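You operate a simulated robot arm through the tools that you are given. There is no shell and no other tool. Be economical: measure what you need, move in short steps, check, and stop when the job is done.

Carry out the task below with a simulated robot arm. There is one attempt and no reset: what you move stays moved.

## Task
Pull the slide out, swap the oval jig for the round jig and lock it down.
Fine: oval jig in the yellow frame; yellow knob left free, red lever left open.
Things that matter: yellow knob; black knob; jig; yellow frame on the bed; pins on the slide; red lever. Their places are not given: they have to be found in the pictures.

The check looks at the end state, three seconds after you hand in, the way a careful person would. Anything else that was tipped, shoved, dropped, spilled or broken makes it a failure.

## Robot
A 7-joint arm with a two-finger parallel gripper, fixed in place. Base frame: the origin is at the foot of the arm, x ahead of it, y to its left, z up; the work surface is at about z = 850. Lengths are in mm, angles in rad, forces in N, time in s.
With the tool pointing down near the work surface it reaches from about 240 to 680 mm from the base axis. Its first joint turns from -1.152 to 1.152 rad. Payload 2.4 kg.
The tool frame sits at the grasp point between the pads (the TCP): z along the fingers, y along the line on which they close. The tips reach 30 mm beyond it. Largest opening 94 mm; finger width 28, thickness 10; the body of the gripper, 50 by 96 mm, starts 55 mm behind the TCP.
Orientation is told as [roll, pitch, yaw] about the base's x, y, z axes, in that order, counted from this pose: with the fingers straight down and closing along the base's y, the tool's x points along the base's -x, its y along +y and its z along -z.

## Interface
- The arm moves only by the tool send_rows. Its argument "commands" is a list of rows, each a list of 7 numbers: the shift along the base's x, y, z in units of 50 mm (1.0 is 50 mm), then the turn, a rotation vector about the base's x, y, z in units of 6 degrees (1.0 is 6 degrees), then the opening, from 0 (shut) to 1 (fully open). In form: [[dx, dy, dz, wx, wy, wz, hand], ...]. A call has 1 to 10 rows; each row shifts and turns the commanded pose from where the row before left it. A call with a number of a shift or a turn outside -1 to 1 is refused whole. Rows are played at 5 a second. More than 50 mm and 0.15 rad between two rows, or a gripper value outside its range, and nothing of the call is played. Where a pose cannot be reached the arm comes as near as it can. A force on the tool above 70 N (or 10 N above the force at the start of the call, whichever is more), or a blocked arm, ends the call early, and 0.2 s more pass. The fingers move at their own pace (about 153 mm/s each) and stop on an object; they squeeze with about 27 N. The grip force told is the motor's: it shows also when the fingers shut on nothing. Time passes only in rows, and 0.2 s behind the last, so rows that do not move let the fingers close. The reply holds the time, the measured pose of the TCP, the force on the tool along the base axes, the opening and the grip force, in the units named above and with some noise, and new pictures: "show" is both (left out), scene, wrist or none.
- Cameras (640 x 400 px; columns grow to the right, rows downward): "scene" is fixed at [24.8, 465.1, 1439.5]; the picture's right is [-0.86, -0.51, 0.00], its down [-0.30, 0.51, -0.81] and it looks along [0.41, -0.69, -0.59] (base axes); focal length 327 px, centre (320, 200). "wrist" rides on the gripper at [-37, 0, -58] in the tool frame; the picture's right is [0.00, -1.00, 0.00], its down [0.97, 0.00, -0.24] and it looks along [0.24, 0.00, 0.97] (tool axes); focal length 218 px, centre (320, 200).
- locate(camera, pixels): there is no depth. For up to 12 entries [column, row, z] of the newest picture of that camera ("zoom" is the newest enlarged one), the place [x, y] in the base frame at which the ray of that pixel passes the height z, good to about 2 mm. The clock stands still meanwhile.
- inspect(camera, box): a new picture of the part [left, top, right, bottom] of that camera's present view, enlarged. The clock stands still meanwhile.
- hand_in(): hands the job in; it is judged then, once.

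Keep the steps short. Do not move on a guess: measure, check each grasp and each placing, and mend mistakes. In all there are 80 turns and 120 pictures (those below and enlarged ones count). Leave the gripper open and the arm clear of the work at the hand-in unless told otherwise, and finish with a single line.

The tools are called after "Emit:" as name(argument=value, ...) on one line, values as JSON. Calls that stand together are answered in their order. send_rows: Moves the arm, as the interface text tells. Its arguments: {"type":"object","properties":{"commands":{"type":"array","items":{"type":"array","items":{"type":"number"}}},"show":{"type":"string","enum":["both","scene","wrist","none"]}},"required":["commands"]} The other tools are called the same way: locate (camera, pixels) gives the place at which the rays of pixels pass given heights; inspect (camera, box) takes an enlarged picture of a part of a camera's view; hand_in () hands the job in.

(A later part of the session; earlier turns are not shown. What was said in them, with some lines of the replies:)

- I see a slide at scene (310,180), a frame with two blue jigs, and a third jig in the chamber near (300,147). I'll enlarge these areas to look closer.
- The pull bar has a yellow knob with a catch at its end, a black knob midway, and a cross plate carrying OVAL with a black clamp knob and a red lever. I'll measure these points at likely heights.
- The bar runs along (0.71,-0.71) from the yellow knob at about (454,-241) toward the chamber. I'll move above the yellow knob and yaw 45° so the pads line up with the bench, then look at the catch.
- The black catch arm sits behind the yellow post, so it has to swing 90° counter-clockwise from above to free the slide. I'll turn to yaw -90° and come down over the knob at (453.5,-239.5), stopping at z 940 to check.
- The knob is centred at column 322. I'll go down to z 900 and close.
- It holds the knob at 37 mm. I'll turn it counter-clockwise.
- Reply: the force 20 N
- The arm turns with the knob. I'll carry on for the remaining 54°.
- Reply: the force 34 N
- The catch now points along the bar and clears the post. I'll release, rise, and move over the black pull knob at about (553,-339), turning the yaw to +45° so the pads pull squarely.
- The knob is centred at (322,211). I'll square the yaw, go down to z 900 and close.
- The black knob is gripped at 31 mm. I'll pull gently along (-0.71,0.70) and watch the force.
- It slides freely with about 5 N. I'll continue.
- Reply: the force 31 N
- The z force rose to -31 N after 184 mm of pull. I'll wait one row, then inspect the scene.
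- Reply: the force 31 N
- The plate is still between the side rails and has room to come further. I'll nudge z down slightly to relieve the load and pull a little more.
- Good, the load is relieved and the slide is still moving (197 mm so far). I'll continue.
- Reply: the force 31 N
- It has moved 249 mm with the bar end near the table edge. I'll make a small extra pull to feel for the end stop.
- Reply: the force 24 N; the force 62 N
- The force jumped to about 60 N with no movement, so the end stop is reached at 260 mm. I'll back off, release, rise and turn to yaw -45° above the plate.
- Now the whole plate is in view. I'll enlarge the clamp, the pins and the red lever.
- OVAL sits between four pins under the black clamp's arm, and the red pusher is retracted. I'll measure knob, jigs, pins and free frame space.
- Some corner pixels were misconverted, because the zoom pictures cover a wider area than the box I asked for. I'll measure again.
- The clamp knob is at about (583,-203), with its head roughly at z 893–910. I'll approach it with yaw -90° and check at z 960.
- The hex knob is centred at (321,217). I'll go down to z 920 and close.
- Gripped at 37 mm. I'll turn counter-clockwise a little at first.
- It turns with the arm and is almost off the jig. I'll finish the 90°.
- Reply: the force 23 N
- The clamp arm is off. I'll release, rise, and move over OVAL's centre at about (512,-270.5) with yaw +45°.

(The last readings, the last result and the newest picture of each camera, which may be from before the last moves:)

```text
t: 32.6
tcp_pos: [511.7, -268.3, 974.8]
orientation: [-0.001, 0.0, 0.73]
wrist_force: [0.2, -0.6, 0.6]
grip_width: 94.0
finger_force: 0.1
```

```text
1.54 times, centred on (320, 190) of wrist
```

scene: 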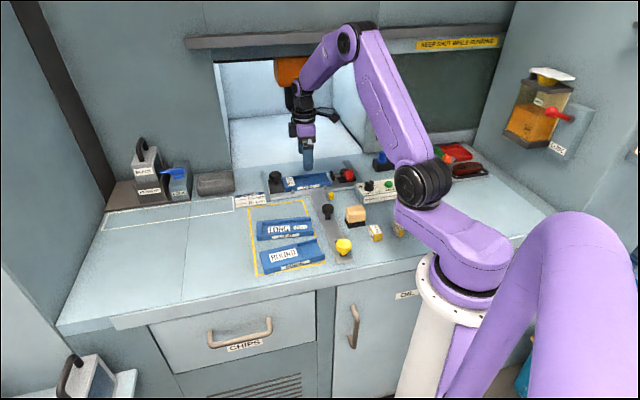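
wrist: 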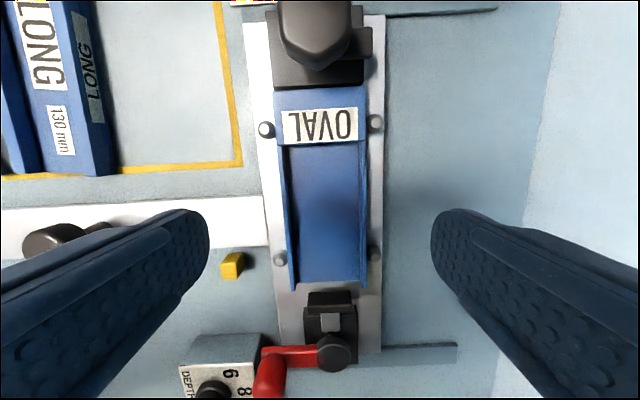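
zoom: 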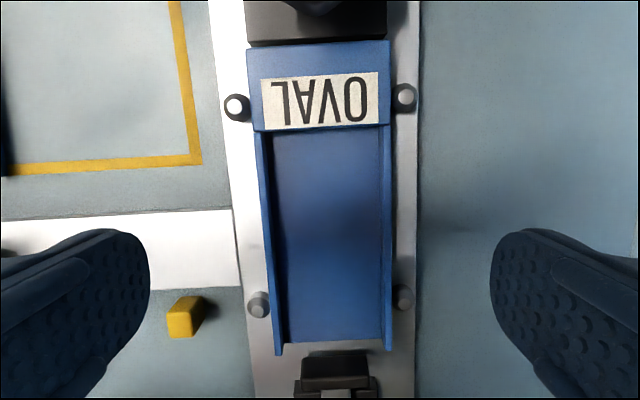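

OVAL's centre is (512.8,-270), matching the pins' centre. I'll trim the position and yaw, then go down in steps to TCP z 894.

Emit:
send_rows(commands=[[0.02, -0.03, -0.4, 0, 0, 0.5, 1], [0, 0, -0.4, 0, 0, 0, 1], [0, 0, -0.4, 0, 0, 0, 1], [0, 0, -0.2, 0, 0, 0, 1], [0, 0, -0.2, 0, 0, 0, 1]], show="wrist")

```text
t: 33.8
tcp_pos: [512.7, -271.8, 894.0]
orientation: [0.001, 0.001, 0.782]
wrist_force: [-0.1, 0.2, -0.3]
grip_width: 94.0
finger_force: 0.0
```

wrist: 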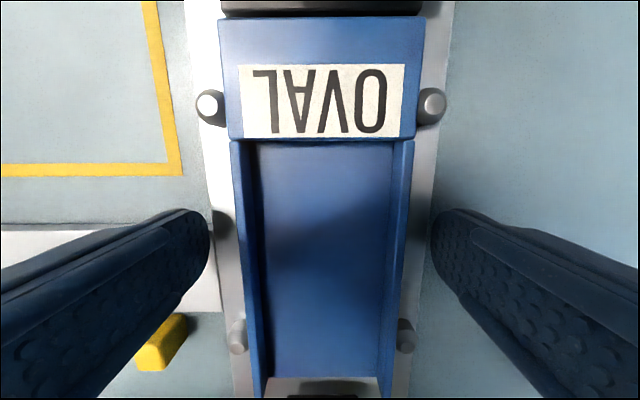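

The fingers sit between the pins and centred on the jig. I'll close.

Emit:
send_rows(commands=[[0, 0, 0, 0, 0, 0, 0.72], [0, 0, 0, 0, 0, 0, 0.5], [0, 0, 0, 0, 0, 0, 0.4], [0, 0, 0, 0, 0, 0, 0.4]], show="wrist")

```text
t: 34.8
tcp_pos: [512.7, -271.0, 895.8]
orientation: [0.0, -0.001, 0.781]
wrist_force: [1.3, -0.4, -0.4]
grip_width: 61.9
finger_force: 26.6
```

wrist: 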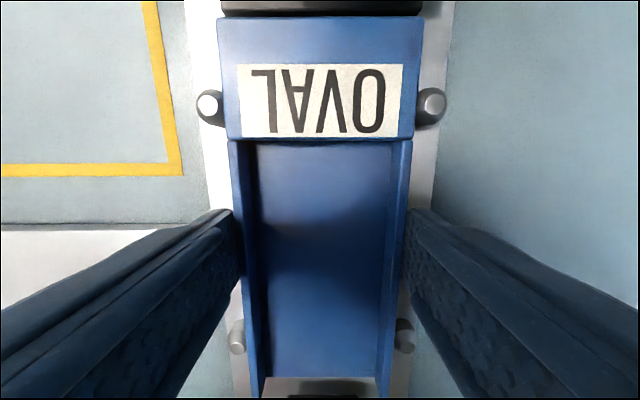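

Gripped at 62 mm. I'll lift straight up.

Emit:
send_rows(commands=[[0, 0, 0.2, 0, 0, 0, 0.4], [0, 0, 0.2, 0, 0, 0, 0.4], [0, 0, 0.4, 0, 0, 0, 0.4], [0, 0, 0.5, 0, 0, 0, 0.4]], show="both")

```text
t: 35.8
tcp_pos: [514.7, -269.2, 958.6]
orientation: [-0.001, 0.0, 0.779]
wrist_force: [-0.8, 0.1, -0.9]
grip_width: 37.8
finger_force: 0.0
```

scene: 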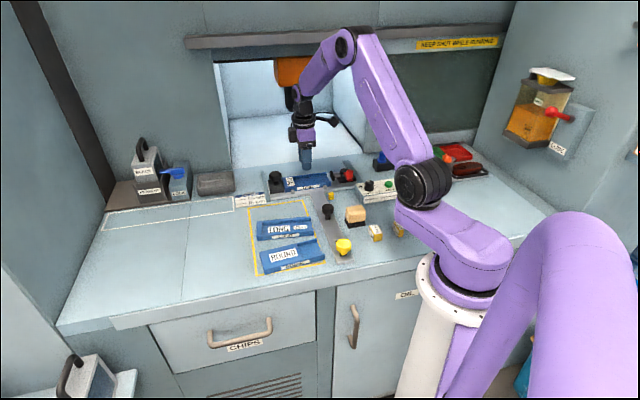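
wrist: 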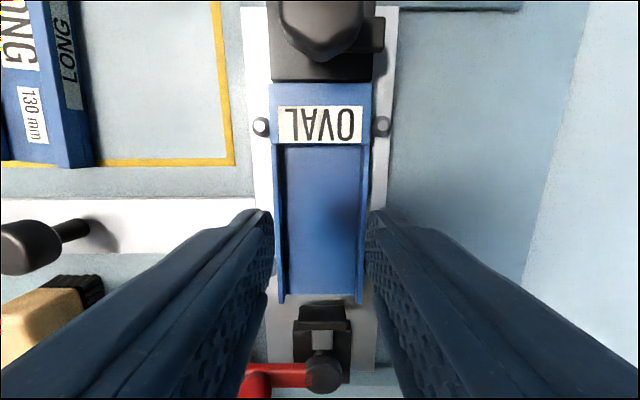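

The jig slipped out and stayed in place; the grip was light and a bit high. I'll retry 4 mm lower with a full squeeze.

Emit:
send_rows(commands=[[0, 0, 0, 0, 0, 0, 1], [0, 0, 0, 0, 0, 0, 1], [-0.03, -0.02, -0.5, 0, 0, 0, 1], [0, 0, -0.5, 0, 0, 0, 1], [0, 0, -0.3, 0, 0, 0, 1], [0, 0, -0.05, 0, 0, 0, 1], [0, 0, 0, 0, 0, 0, 1]], show="wrist")

```text
t: 37.4
tcp_pos: [513.3, -271.3, 892.5]
orientation: [0.0, -0.001, 0.781]
wrist_force: [0.2, 0.8, 0.2]
grip_width: 94.0
finger_force: 0.1
```

wrist: 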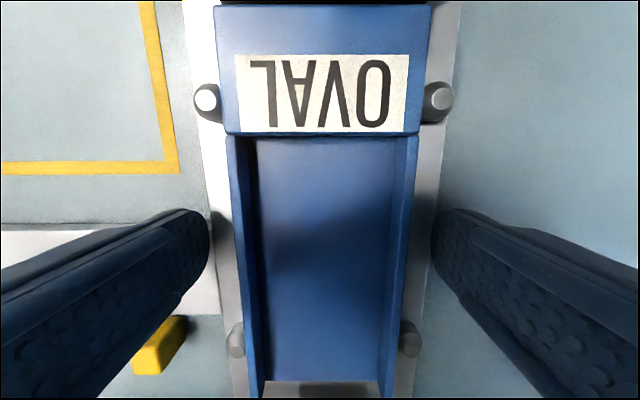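

Emit:
send_rows(commands=[[0, 0, -0.04, 0, 0, 0, 1], [0, 0, -0.04, 0, 0, 0, 1], [0, 0, 0, 0, 0, 0, 1]], show="none")

```text
t: 38.2
tcp_pos: [512.7, -271.5, 890.7]
orientation: [-0.004, -0.002, 0.782]
wrist_force: [-6.2, 2.1, 44.5]
grip_width: 93.9
finger_force: 0.0
```

The tips touch the plate (44 N), so plate top is about z 861. I'll rise 2 mm and close fully.

Emit:
send_rows(commands=[[0, 0, 0.06, 0, 0, 0, 1], [0, 0, 0, 0, 0, 0, 0.6], [0, 0, 0, 0, 0, 0, 0], [0, 0, 0, 0, 0, 0, 0], [0, 0, 0, 0, 0, 0, 0]], show="wrist")

```text
t: 39.4
tcp_pos: [511.4, -271.7, 891.4]
orientation: [0.0, -0.001, 0.781]
wrist_force: [2.0, 0.7, 4.0]
grip_width: 61.8
finger_force: 26.9
```

wrist: 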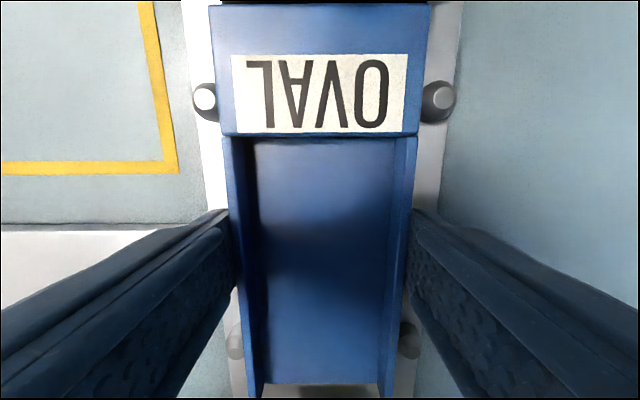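

Emit:
send_rows(commands=[[0, 0, 0.1, 0, 0, 0, 0], [0, 0, 0.1, 0, 0, 0, 0], [0, 0, 0.1, 0, 0, 0, 0]], show="both")

```text
t: 40.2
tcp_pos: [510.8, -270.0, 906.0]
orientation: [0.0, -0.001, 0.781]
wrist_force: [0.2, -1.7, -2.1]
grip_width: 61.9
finger_force: 27.1
```

scene: 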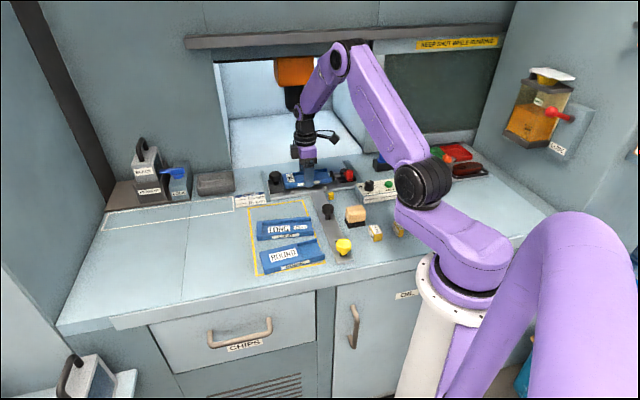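
wrist: 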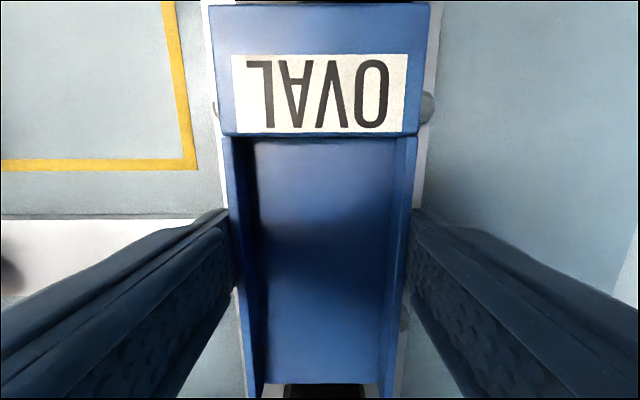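

The jig is held and rises with the hand. I'll lift to 960, carry it forward and then left over the free back part of the frame, TCP target about (513,-117).

Emit:
send_rows(commands=[[0, 0, 0.4, 0, 0, 0, 0], [0, 0, 0.4, 0, 0, 0, 0], [0, 0, 0.28, 0, 0, 0, 0], [-0.5, 0.5, 0, 0, 0, 0, 0], [-0.5, 0.5, 0, 0, 0, 0, 0], [-0.3, 0.5, 0, 0, 0, 0, 0], [0.3, 0.5, 0, 0, 0, 0, 0], [0.5, 0.5, 0, 0, 0, 0, 0], [0.55, 0.55, 0, 0, 0, 0, 0], [0, 0, 0, 0, 0, 0, 0]], show="both")

```text
t: 42.4
tcp_pos: [516.4, -117.8, 960.5]
orientation: [-0.001, 0.001, 0.779]
wrist_force: [-0.2, -0.3, -3.2]
grip_width: 61.7
finger_force: 26.8
```

scene: 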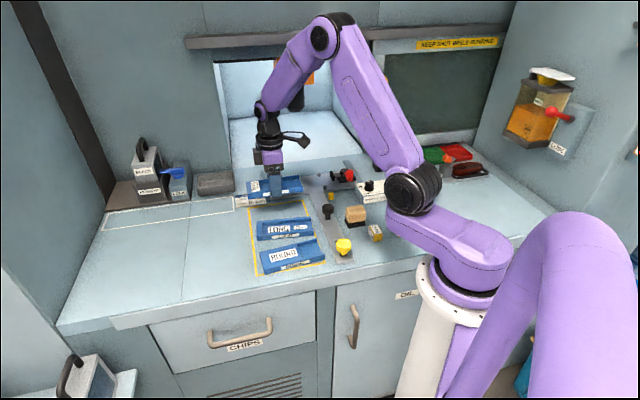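
wrist: 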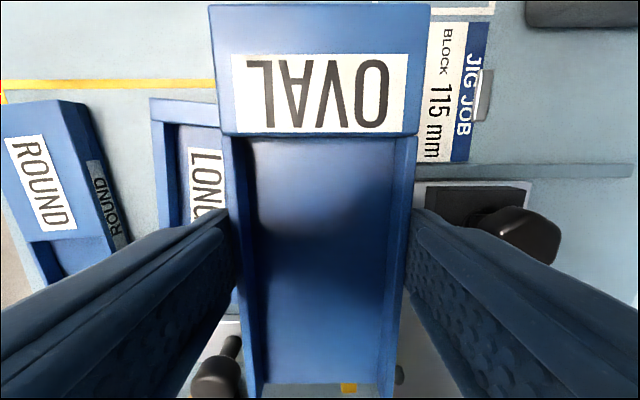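

Emit:
locate(camera="wrist", pixels=[[208, 5, 950], [430, 5, 950], [262, 397, 946], [390, 397, 946], [0, 86, 850], [215, 84, 850], [165, 98, 872], [320, 200, 950], [528, 185, 886], [417, 182, 886], [345, 386, 868]])

Emit:
inspect(camera="scene", box=[230, 170, 342, 240])

```text
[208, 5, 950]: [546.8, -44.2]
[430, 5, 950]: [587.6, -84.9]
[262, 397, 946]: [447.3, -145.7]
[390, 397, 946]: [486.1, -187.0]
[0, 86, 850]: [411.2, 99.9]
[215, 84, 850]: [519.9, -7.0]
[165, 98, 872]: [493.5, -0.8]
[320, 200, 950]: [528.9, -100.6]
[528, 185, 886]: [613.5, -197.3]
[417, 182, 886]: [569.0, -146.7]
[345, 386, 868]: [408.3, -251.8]
```

```text
5.71 times, centred on (286, 205) of scene
```

zoom: 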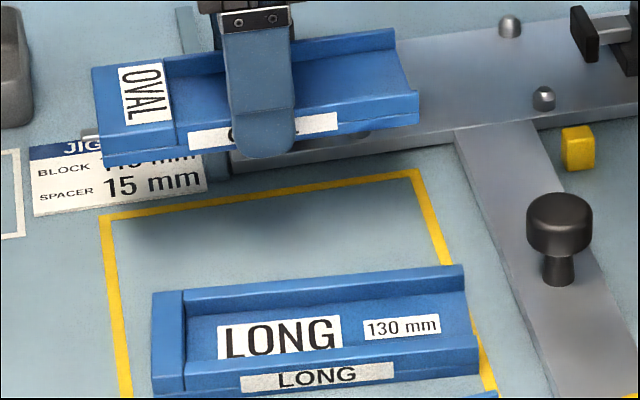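

The jig spans s 212–355 with the frame at 199–362, so I'll shift it 3 mm right and lower it slowly.

Emit:
send_rows(commands=[[-0.05, -0.05, -0.4, 0, 0, 0, 0], [0, 0, -0.4, 0, 0, 0, 0], [0, 0, -0.4, 0, 0, 0, 0], [0, 0, -0.2, 0, 0, 0, 0], [0, 0, -0.1, 0, 0, 0, 0], [0, 0, 0, 0, 0, 0, 0]], show="both")

```text
t: 43.8
tcp_pos: [512.6, -120.0, 884.5]
orientation: [0.0, 0.001, 0.78]
wrist_force: [-0.1, -0.3, -2.9]
grip_width: 61.4
finger_force: 27.3
```

scene: 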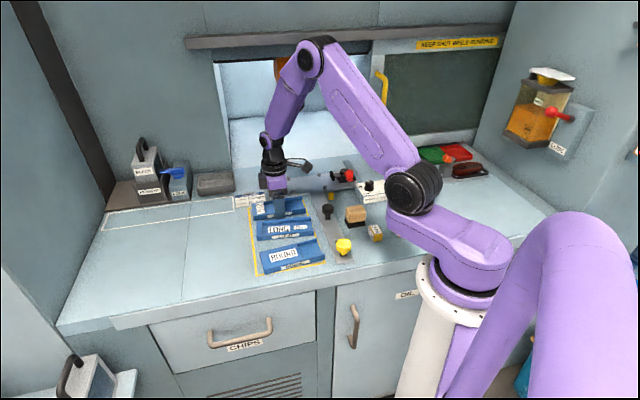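
wrist: 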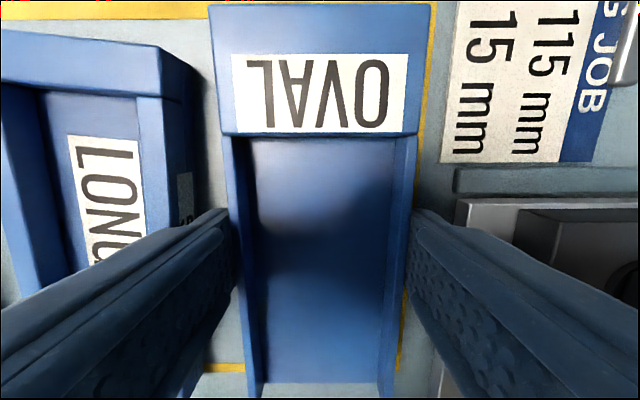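

Emit:
send_rows(commands=[[0, 0, -0.04, 0, 0, 0, 0], [0, 0, -0.03, 0, 0, 0, 0], [0, 0, 0, 0, 0, 0, 0]], show="none")

Emit:
locate(camera="wrist", pixels=[[225, 367, 850], [260, 390, 867], [385, 390, 867], [215, 10, 872], [432, 10, 872], [432, 20, 850]])

```text
t: 44.6
tcp_pos: [512.7, -121.1, 882.3]
orientation: [0.0, -0.001, 0.781]
wrist_force: [0.0, 0.2, -2.3]
grip_width: 61.8
finger_force: 27.2
```

```text
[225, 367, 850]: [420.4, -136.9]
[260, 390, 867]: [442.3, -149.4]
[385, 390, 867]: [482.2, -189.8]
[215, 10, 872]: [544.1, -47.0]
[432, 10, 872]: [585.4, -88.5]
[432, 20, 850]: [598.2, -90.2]
```

Placing is well inside. I'll lower to contact.

Emit:
send_rows(commands=[[0, 0, -0.03, 0, 0, 0, 0], [0, 0, -0.02, 0, 0, 0, 0], [0, 0, 0, 0, 0, 0, 0]], show="none")

```text
t: 45.4
tcp_pos: [511.8, -120.2, 880.4]
orientation: [0.0, 0.0, 0.779]
wrist_force: [0.3, 0.5, -2.3]
grip_width: 61.9
finger_force: 27.3
```

Emit:
send_rows(commands=[[0, 0, -0.03, 0, 0, 0, 0], [0, 0, 0, 0, 0, 0, 0]], show="none")

```text
t: 46.0
tcp_pos: [511.5, -120.9, 880.2]
orientation: [-0.001, -0.001, 0.781]
wrist_force: [-4.3, 3.0, 28.0]
grip_width: 62.0
finger_force: 26.4
```

Contact is made. I'll open only to about 71 mm because of LONG next to it, then rise.

Emit:
send_rows(commands=[[0, 0, 0.03, 0, 0, 0, 0.74], [0, 0, 0, 0, 0, 0, 0.74], [0, 0, 0.3, 0, 0, 0, 0.74], [0, 0, 0.6, 0, 0, 0, 0.74], [0, 0, 0.7, 0, 0, 0, 0.9], [0, 0, 0.5, 0, 0, 0, 1]], show="both")

```text
t: 47.4
tcp_pos: [510.1, -120.2, 984.3]
orientation: [0.0, 0.0, 0.781]
wrist_force: [0.3, -0.3, 0.2]
grip_width: 94.0
finger_force: 0.1
```

scene: 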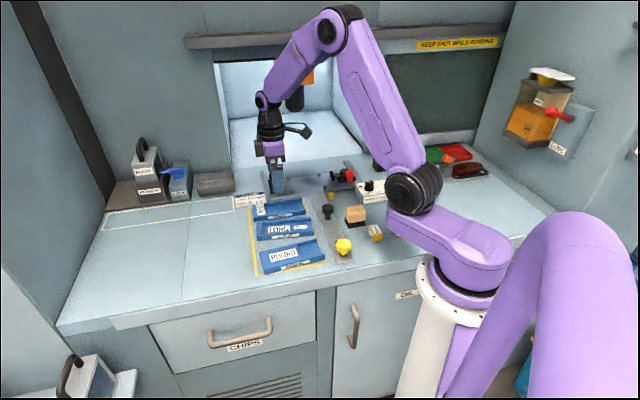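
wrist: 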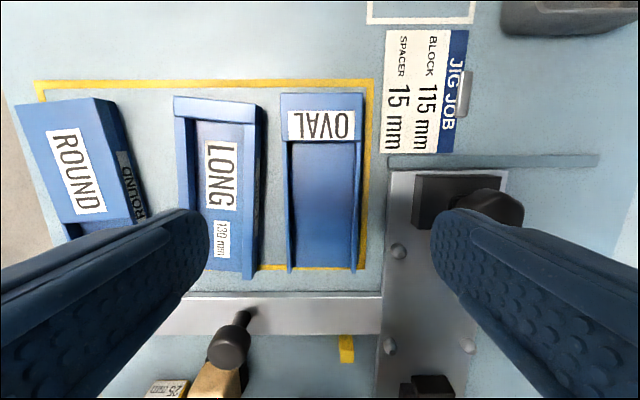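

OVAL lies inside the frame. Next I'll move over ROUND at about (374,7) with yaw about 50°.

Emit:
send_rows(commands=[[-0.6, 0.6, 0, 0, 0, 0.5, 1], [-0.7, 0.7, 0, 0, 0, 0.5, 1], [-0.7, 0.7, 0, 0, 0, 0, 1], [-0.7, 0.54, -0.2, 0, 0, 0, 1], [0, 0, -0.2, 0, 0, 0, 1], [0, 0, 0, 0, 0, 0, 1]], show="both")

```text
t: 48.8
tcp_pos: [375.6, 4.9, 961.8]
orientation: [0.0, 0.0, 0.885]
wrist_force: [-0.2, 0.1, 0.0]
grip_width: 94.1
finger_force: 0.0
```

scene: 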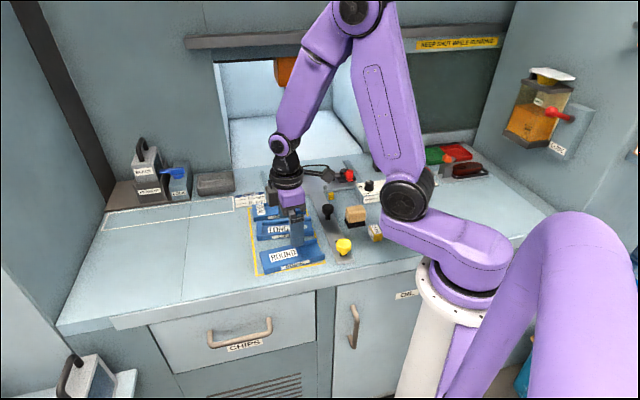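
wrist: 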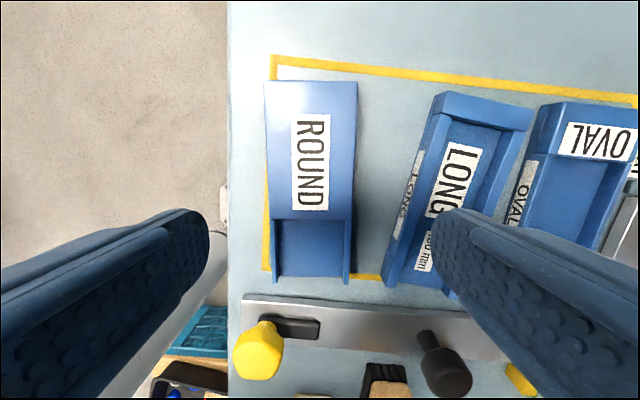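

Emit:
locate(camera="wrist", pixels=[[264, 82, 871], [357, 82, 871], [275, 281, 868], [349, 281, 868], [385, 283, 865], [404, 150, 865], [347, 220, 871], [272, 219, 871]])

```text
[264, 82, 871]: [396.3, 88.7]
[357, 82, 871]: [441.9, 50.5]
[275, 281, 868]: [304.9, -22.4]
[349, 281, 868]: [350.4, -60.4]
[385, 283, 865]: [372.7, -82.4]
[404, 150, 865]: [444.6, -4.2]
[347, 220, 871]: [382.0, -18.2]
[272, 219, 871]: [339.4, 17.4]
```

ROUND's centre is (373.4,14.1) and the yaw is right. I'll centre, narrow the opening to 83 mm (LONG is 65 mm away) and go down.

Emit:
send_rows(commands=[[-0.04, 0.18, -0.2, 0, 0, 0, 0.88], [0, 0, -0.4, 0, 0, 0, 0.88], [0, 0, -0.4, 0, 0, 0, 0.88], [0, 0, -0.3, 0, 0, 0, 0.88], [0, 0, -0.2, 0, 0, 0, 0.88], [0, 0, 0, 0, 0, 0, 0.88]], show="both")

```text
t: 50.2
tcp_pos: [373.4, 14.6, 887.5]
orientation: [0.001, -0.002, 0.886]
wrist_force: [-0.3, 0.9, 0.3]
grip_width: 82.8
finger_force: 0.0
```

scene: 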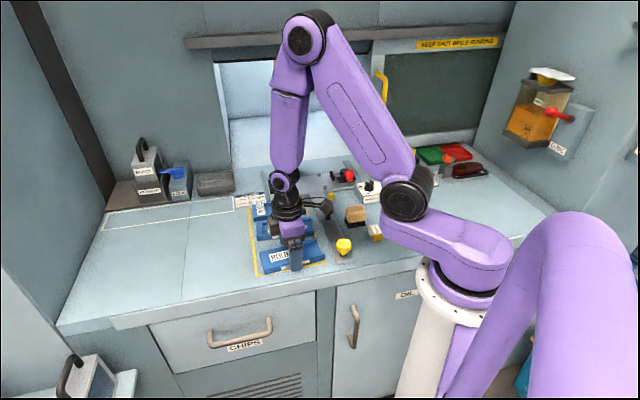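
wrist: 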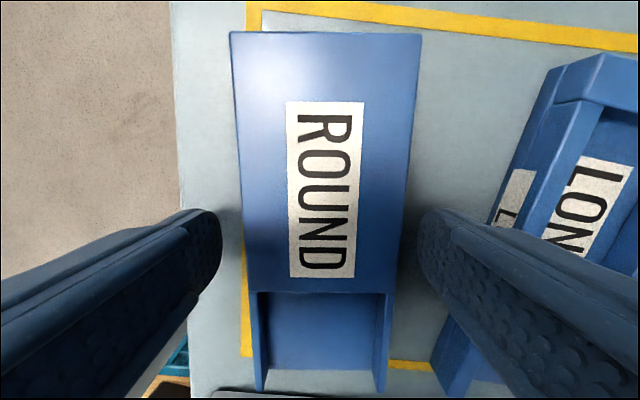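

Centred, with space on both sides. I'll go down 5 mm more and close.

Emit:
send_rows(commands=[[0, 0, -0.07, 0, 0, 0, 0.88], [0, 0, -0.04, 0, 0, 0, 0.88], [0, 0, 0, 0, 0, 0, 0.4], [0, 0, 0, 0, 0, 0, 0], [0, 0, 0, 0, 0, 0, 0], [0, 0, 0.1, 0, 0, 0, 0], [0, 0, 0.2, 0, 0, 0, 0]], show="both")

```text
t: 51.8
tcp_pos: [374.5, 14.0, 900.1]
orientation: [0.0, -0.001, 0.883]
wrist_force: [0.0, 0.0, -2.3]
grip_width: 61.9
finger_force: 26.9
```

scene: 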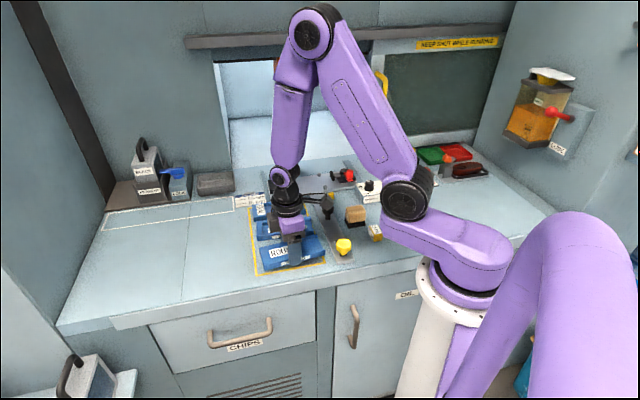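
wrist: 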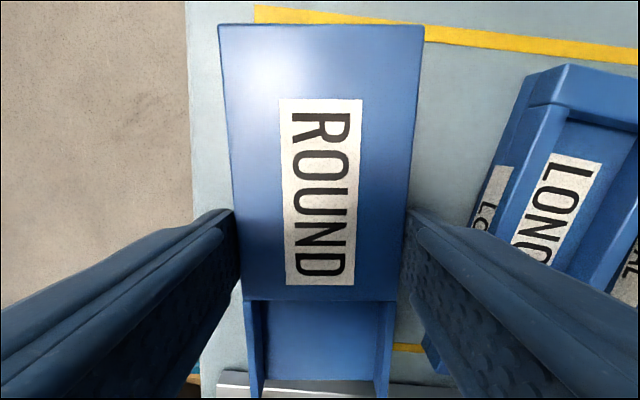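

ROUND is held at 62 mm. I'll raise it and carry it over the plate, turning 6° back.

Emit:
send_rows(commands=[[0, 0, 0.5, 0, 0, 0, 0], [0, 0, 0.6, 0, 0, 0, 0], [0, 0, 0.6, 0, 0, -1, 0], [0.4, -0.6, 0, 0, 0, 0, 0], [0.4, -0.8, 0, 0, 0, 0, 0], [0.4, -0.9, 0, 0, 0, 0, 0], [0.4, -0.9, 0, 0, 0, 0, 0], [0.4, -0.9, 0, 0, 0, 0, 0], [0.4, -0.9, 0, 0, 0, 0, 0], [0.35, -0.7, 0, 0, 0, 0, 0]], show="none")

Emit:
send_rows(commands=[[0, 0, -0.2, 0, 0, 0, 0], [0, 0, 0, 0, 0, 0, 0]], show="both")

```text
t: 54.0
tcp_pos: [510.4, -270.1, 983.3]
orientation: [0.0, 0.0, 0.781]
wrist_force: [0.3, 0.5, -2.1]
grip_width: 61.7
finger_force: 27.3
```

```text
t: 54.6
tcp_pos: [512.4, -269.2, 972.9]
orientation: [0.0, -0.001, 0.779]
wrist_force: [-0.1, 0.3, -2.9]
grip_width: 61.9
finger_force: 26.9
```

scene: 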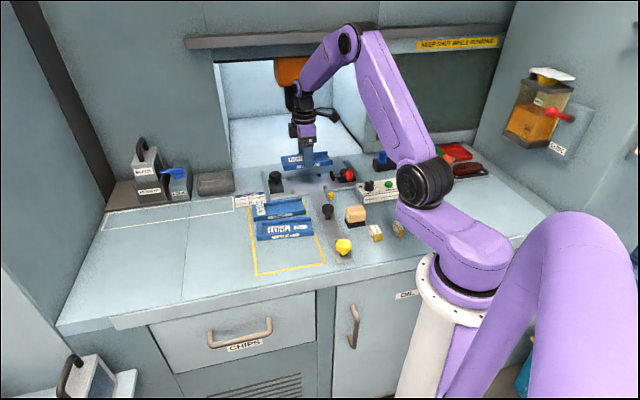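
wrist: 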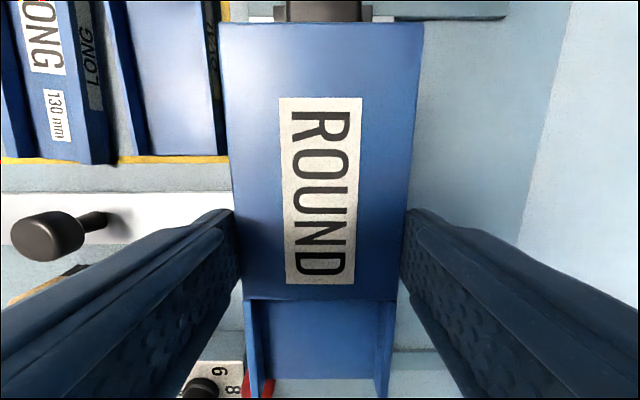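

Emit:
locate(camera="wrist", pixels=[[219, 24, 962], [424, 24, 962], [262, 397, 960], [380, 397, 960], [284, 20, 886], [374, 20, 886], [248, 17, 861]])

Emit:
inspect(camera="scene", box=[256, 140, 368, 210])

Emit:
inspect(camera="wrist", box=[200, 200, 440, 400])

```text
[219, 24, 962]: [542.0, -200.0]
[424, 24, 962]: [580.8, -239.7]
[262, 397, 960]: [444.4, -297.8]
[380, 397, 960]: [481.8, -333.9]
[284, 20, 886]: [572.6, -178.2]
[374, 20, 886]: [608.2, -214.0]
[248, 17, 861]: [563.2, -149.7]
```

```text
5.71 times, centred on (312, 175) of scene
```

zoom: 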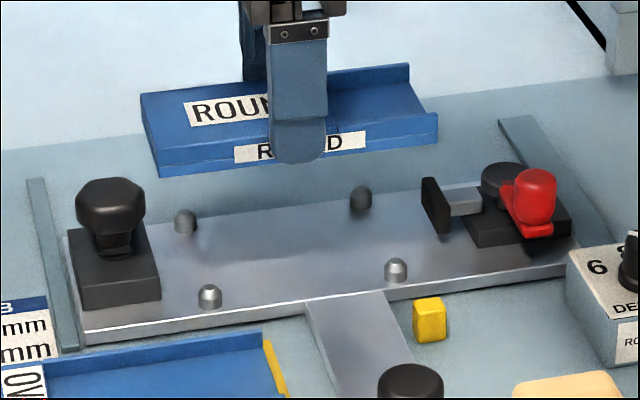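

```text
2.00 times, centred on (320, 300) of wrist
```

zoom: 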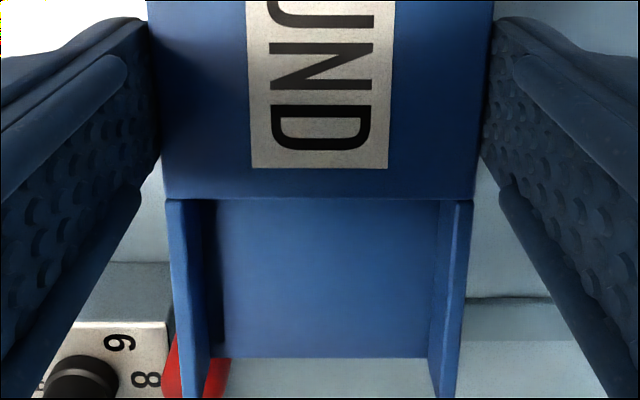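

ROUND is within 1 mm across and about 2.5 mm right of the seat lengthways. I'll shift it, lower to just above the pins and look.

Emit:
send_rows(commands=[[0.044, 0.018, -0.4, 0, 0, 0, 0], [0, 0, -0.5, 0, 0, 0, 0], [0, 0, -0.36, 0, 0, 0, 0], [0, 0, 0, 0, 0, 0, 0]], show="both")

Emit:
inspect(camera="scene", box=[256, 150, 352, 210])

```text
t: 55.6
tcp_pos: [514.1, -268.7, 909.8]
orientation: [0.001, 0.0, 0.782]
wrist_force: [-0.8, 0.5, -2.6]
grip_width: 61.6
finger_force: 26.7
```

scene: 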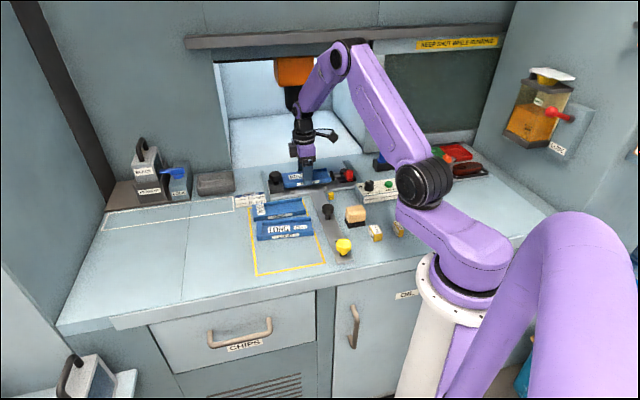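
wrist: 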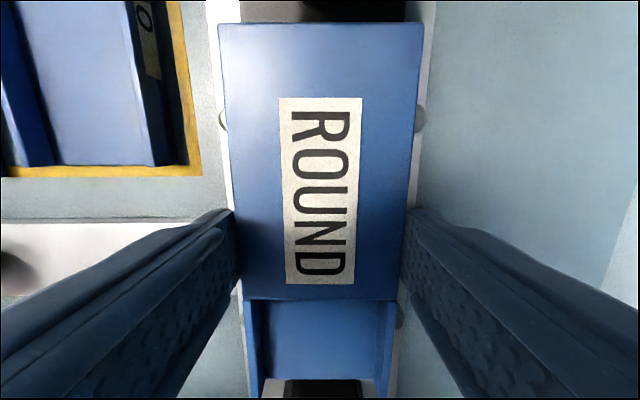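

```text
6.67 times, centred on (304, 180) of scene
```

zoom: 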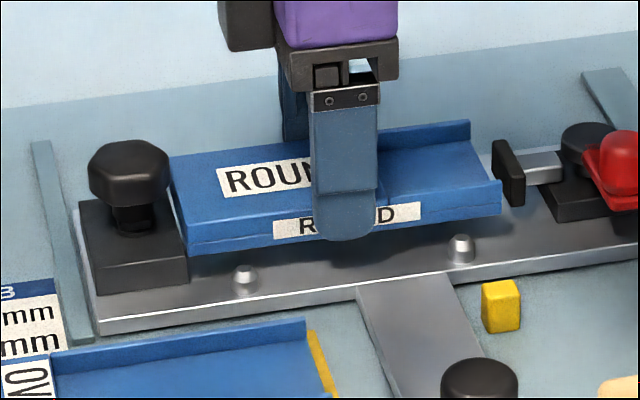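

Emit:
locate(camera="wrist", pixels=[[240, 21, 886], [405, 21, 886], [240, 24, 899], [405, 24, 899], [222, 118, 872], [420, 118, 872]])

Emit:
inspect(camera="wrist", box=[200, 0, 440, 150])

```text
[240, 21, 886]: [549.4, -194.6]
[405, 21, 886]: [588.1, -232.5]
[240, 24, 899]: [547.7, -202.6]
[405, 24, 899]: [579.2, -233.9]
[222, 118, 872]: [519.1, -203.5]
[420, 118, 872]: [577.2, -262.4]
```

```text
2.67 times, centred on (320, 75) of wrist
```

zoom: 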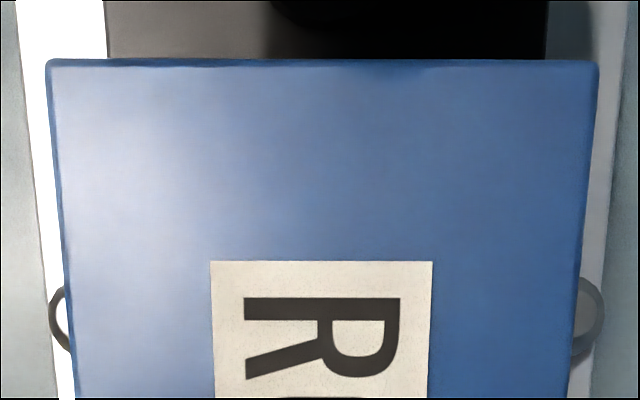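

ROUND is symmetric between the pins. I'll lower in small steps and watch the force.

Emit:
send_rows(commands=[[-0.01, -0.01, -0.1, 0, 0, 0, 0], [0, 0, -0.08, 0, 0, 0, 0], [0, 0, -0.06, 0, 0, 0, 0], [0, 0, -0.04, 0, 0, 0, 0], [0, 0, 0, 0, 0, 0, 0]], show="wrist")

```text
t: 56.8
tcp_pos: [514.4, -269.6, 898.4]
orientation: [0.0, 0.0, 0.783]
wrist_force: [-0.3, 1.0, -1.8]
grip_width: 61.9
finger_force: 26.9
```

wrist: 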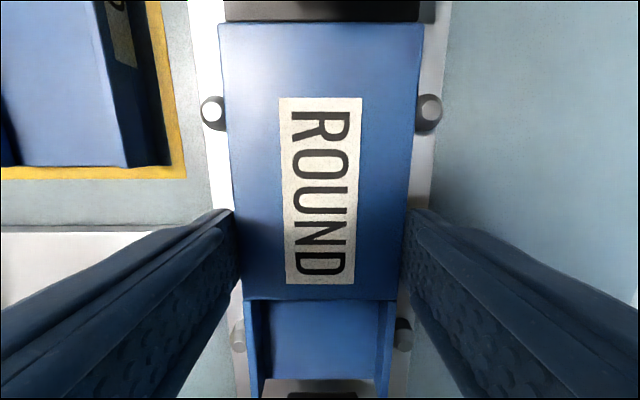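

It is going down free between the pins. I'll continue to contact.

Emit:
send_rows(commands=[[0, 0, -0.04, 0, 0, 0, 0], [0, 0, -0.04, 0, 0, 0, 0], [0, 0, -0.03, 0, 0, 0, 0], [0, 0, 0, 0, 0, 0, 0]], show="none")

```text
t: 57.8
tcp_pos: [514.8, -270.1, 893.0]
orientation: [-0.003, -0.003, 0.781]
wrist_force: [-2.7, 1.2, 23.0]
grip_width: 62.2
finger_force: 26.9
```

Contact at z 893, which is the seated height. I'll release, rise and look.

Emit:
send_rows(commands=[[0, 0, 0.02, 0, 0, 0, 0.8], [0, 0, 0, 0, 0, 0, 0.9], [0, 0, 0.3, 0, 0, 0, 1], [0, 0, 0.6, 0, 0, 0, 1], [0, 0, 0.8, 0, 0, 0, 1], [0, 0, 0, 0, 0, 0, 1]], show="both")

Emit:
inspect(camera="scene", box=[256, 155, 352, 215])

Emit:
inspect(camera="wrist", box=[220, 0, 460, 320])

```text
t: 59.2
tcp_pos: [513.0, -271.4, 978.4]
orientation: [0.0, -0.002, 0.779]
wrist_force: [-0.3, -1.1, -1.2]
grip_width: 94.0
finger_force: 0.1
```

scene: 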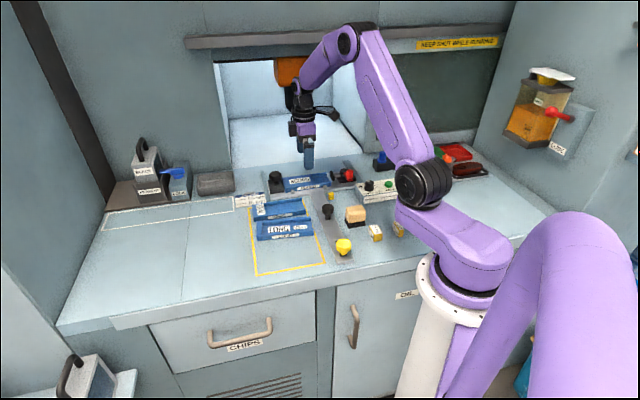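
wrist: 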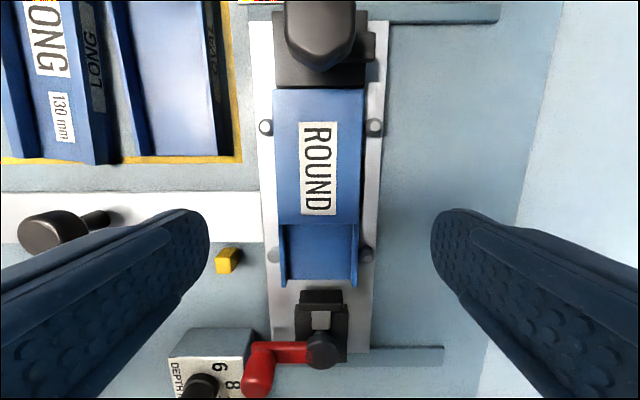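

```text
6.67 times, centred on (304, 185) of scene
```

zoom: 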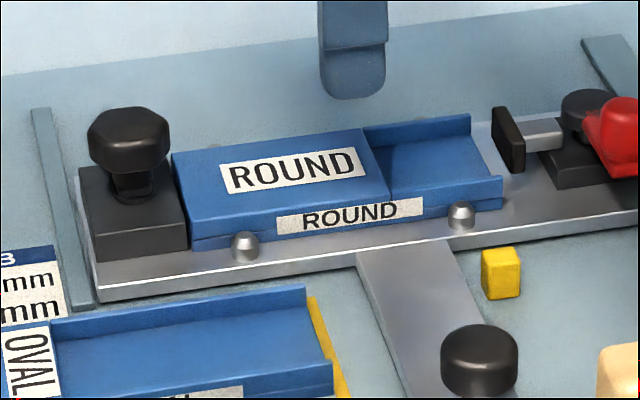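

```text
1.25 times, centred on (340, 160) of wrist
```

zoom: 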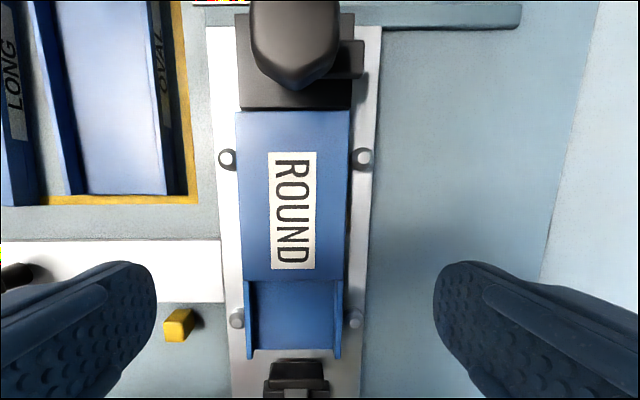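

ROUND is seated between the pins, flush with the block. I'll return over the clamp knob at (581.5,-204.5) with yaw 0°.

Emit:
send_rows(commands=[[0, 0, 0, 0, 0, -1, 1], [0.2, 0.2, 0, 0, 0, -1, 1], [0.3, 0.3, 0, 0, 0, -1, 1], [0.3, 0.3, 0, 0, 0, -1, 1], [0.3, 0.3, 0, 0, 0, -1, 1], [0.27, 0.24, -0.2, 0, 0, -1, 1], [0, 0, -0.2, 0, 0, -1, 1], [0, 0, 0, 0, 0, -0.45, 1], [0, 0, 0, 0, 0, 0, 1]], show="wrist")

```text
t: 61.2
tcp_pos: [581.4, -203.5, 956.6]
orientation: [0.001, -0.002, -0.001]
wrist_force: [-0.1, -0.3, 0.0]
grip_width: 94.0
finger_force: 0.1
```

wrist: 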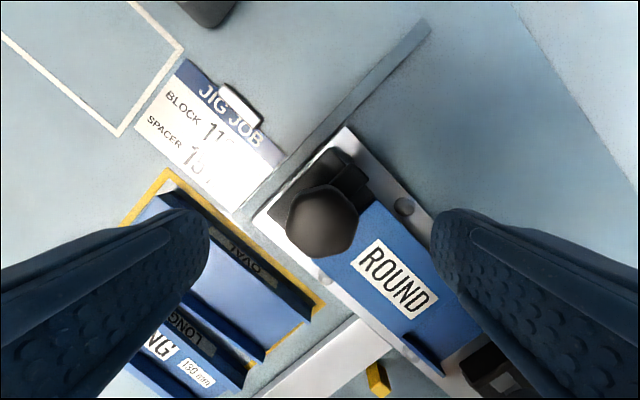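

The knob is centred. I'll go down to z 920, close and turn clockwise.

Emit:
send_rows(commands=[[0, -0.02, -0.4, 0, 0, 0, 1], [0, 0, -0.33, 0, 0, 0, 1], [0, 0, 0, 0, 0, 0, 0.5], [0, 0, 0, 0, 0, 0, 0], [0, 0, 0, 0, 0, 0, 0], [0, 0, 0, 0, 0, -1, 0], [0, 0, 0, 0, 0, -1, 0], [0, 0, 0, 0, 0, -1, 0]], show="wrist")

```text
t: 63.0
tcp_pos: [580.8, -204.2, 920.7]
orientation: [0.0, 0.0, -0.316]
wrist_force: [-6.1, -1.1, 1.8]
grip_width: 36.9
finger_force: 45.1
```

wrist: 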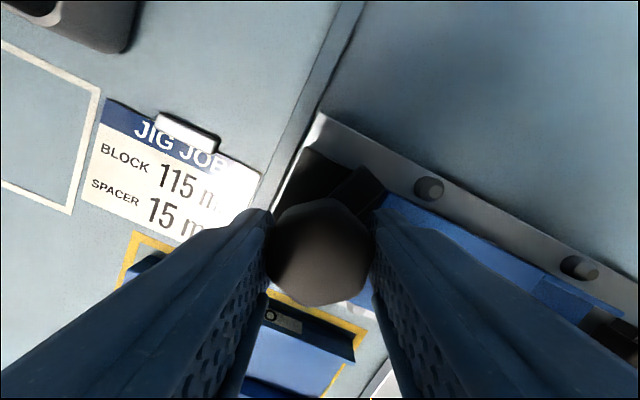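

Turning with the knob. I'll continue clockwise another 72°.

Emit:
send_rows(commands=[[0, 0, 0, 0, 0, -1, 0], [0, 0, 0, 0, 0, -1, 0], [0, 0, 0, 0, 0, -1, 0], [0, 0, 0, 0, 0, -1, 0], [0, 0, 0, 0, 0, -1, 0], [0, 0, 0, 0, 0, -1, 0], [0, 0, 0, 0, 0, -1, 0], [0, 0, 0, 0, 0, -1, 0], [0, 0, 0, 0, 0, -1, 0], [0, 0, 0, 0, 0, -1, 0]], show="wrist")

```text
t: 65.2
tcp_pos: [582.0, -204.6, 920.7]
orientation: [-0.002, 0.001, -1.364]
wrist_force: [-11.6, -7.5, 1.1]
grip_width: 37.2
finger_force: 44.2
```

wrist: 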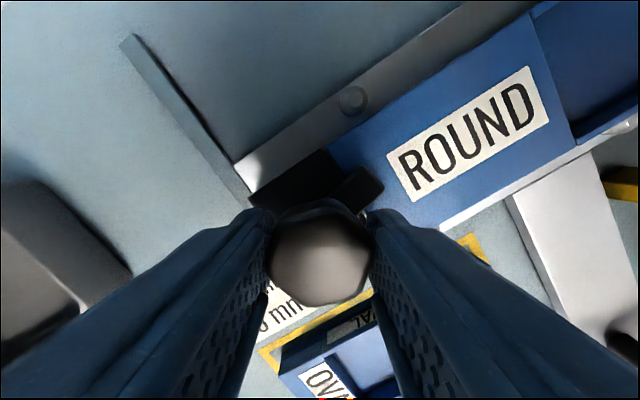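

Emit:
send_rows(commands=[[0, 0, 0, 0, 0, -1, 0], [0, 0, 0, 0, 0, -1, 0], [0, 0, 0, 0, 0, 0, 0]], show="wrist")

```text
t: 66.0
tcp_pos: [582.3, -204.8, 920.6]
orientation: [-0.001, 0.0, -1.571]
wrist_force: [-13.4, -7.4, 0.6]
grip_width: 37.0
finger_force: 45.4
```

wrist: 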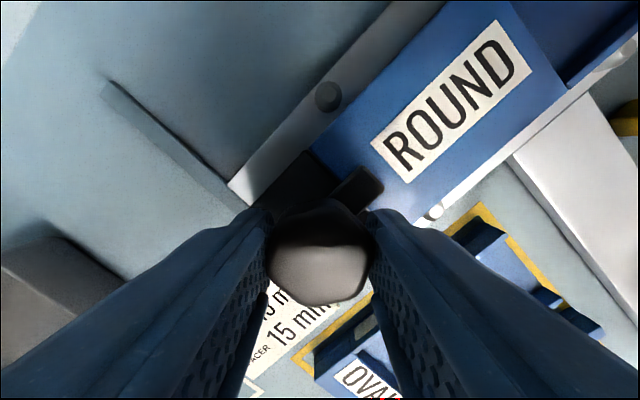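

The clamp arm now lies on ROUND exactly as it did on OVAL. I'll release, rise, and back off to look.

Emit:
send_rows(commands=[[0, 0, 0, 0, 0, 0, 0.7], [0, 0, 0, 0, 0, 0, 1], [0, 0, 0.6, 0, 0, 0, 1], [0, 0, 0.8, 0, 0, 1, 1], [-0.3, 0, 0.8, 0, 0, 1, 1], [-0.5, 0, 0.6, 0, 0, 1, 1], [-0.6, -0.2, 0.6, 0, 0, 1, 1], [-0.6, -0.2, 0, 0, 0, 1, 1], [-0.5, -0.3, 0, 0, 0, 1, 1], [0, 0, 0, 0, 0, 1, 1]], show="both")

Emit:
inspect(camera="scene", box=[240, 160, 368, 240])

Emit:
inspect(camera="wrist", box=[180, 40, 460, 215])

```text
t: 68.2
tcp_pos: [456.9, -238.8, 1091.6]
orientation: [-0.001, 0.001, -0.834]
wrist_force: [0.4, 0.0, 0.1]
grip_width: 94.1
finger_force: 0.1
```

scene: 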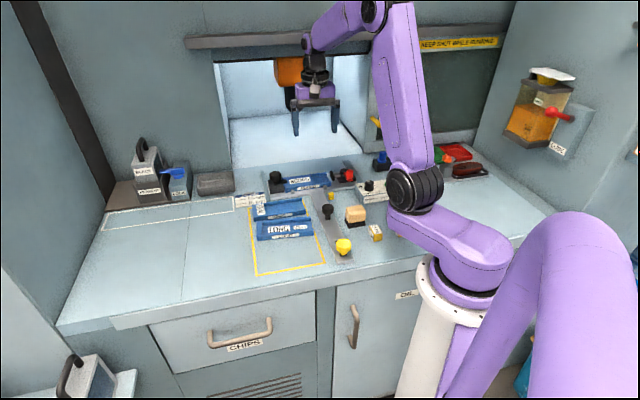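
wrist: 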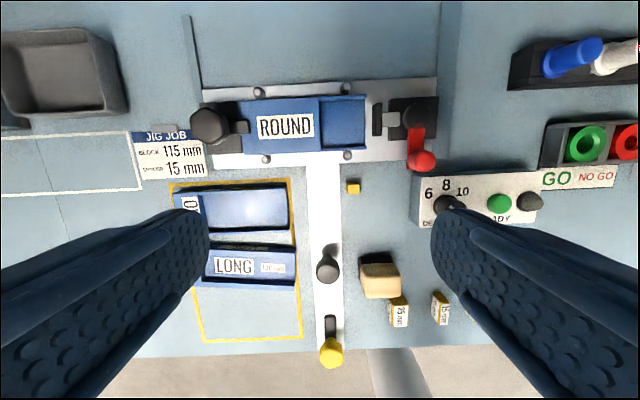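

```text
5.00 times, centred on (304, 200) of scene
```

zoom: 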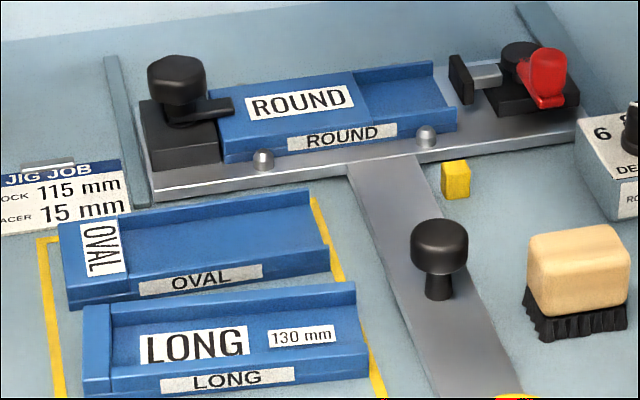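

```text
2.29 times, centred on (320, 128) of wrist
```

zoom: 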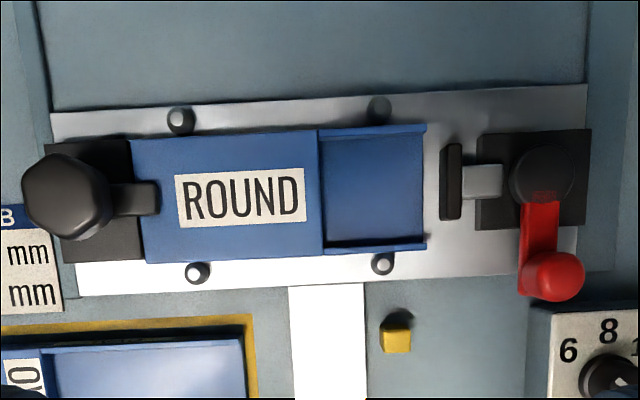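

ROUND sits between the pins under the clamp arm and OVAL is in the yellow frame. The slide is out, nothing else has moved, and the arm is clear with the gripper open. I'll hand in.

Emit:
hand_in()

```text
The job is handed in.
```

The slide is out against its stop, the round jig is seated between the pins and locked under the black knob's clamp, and the oval jig is in the yellow frame; the job is handed in, with no verdict shown.
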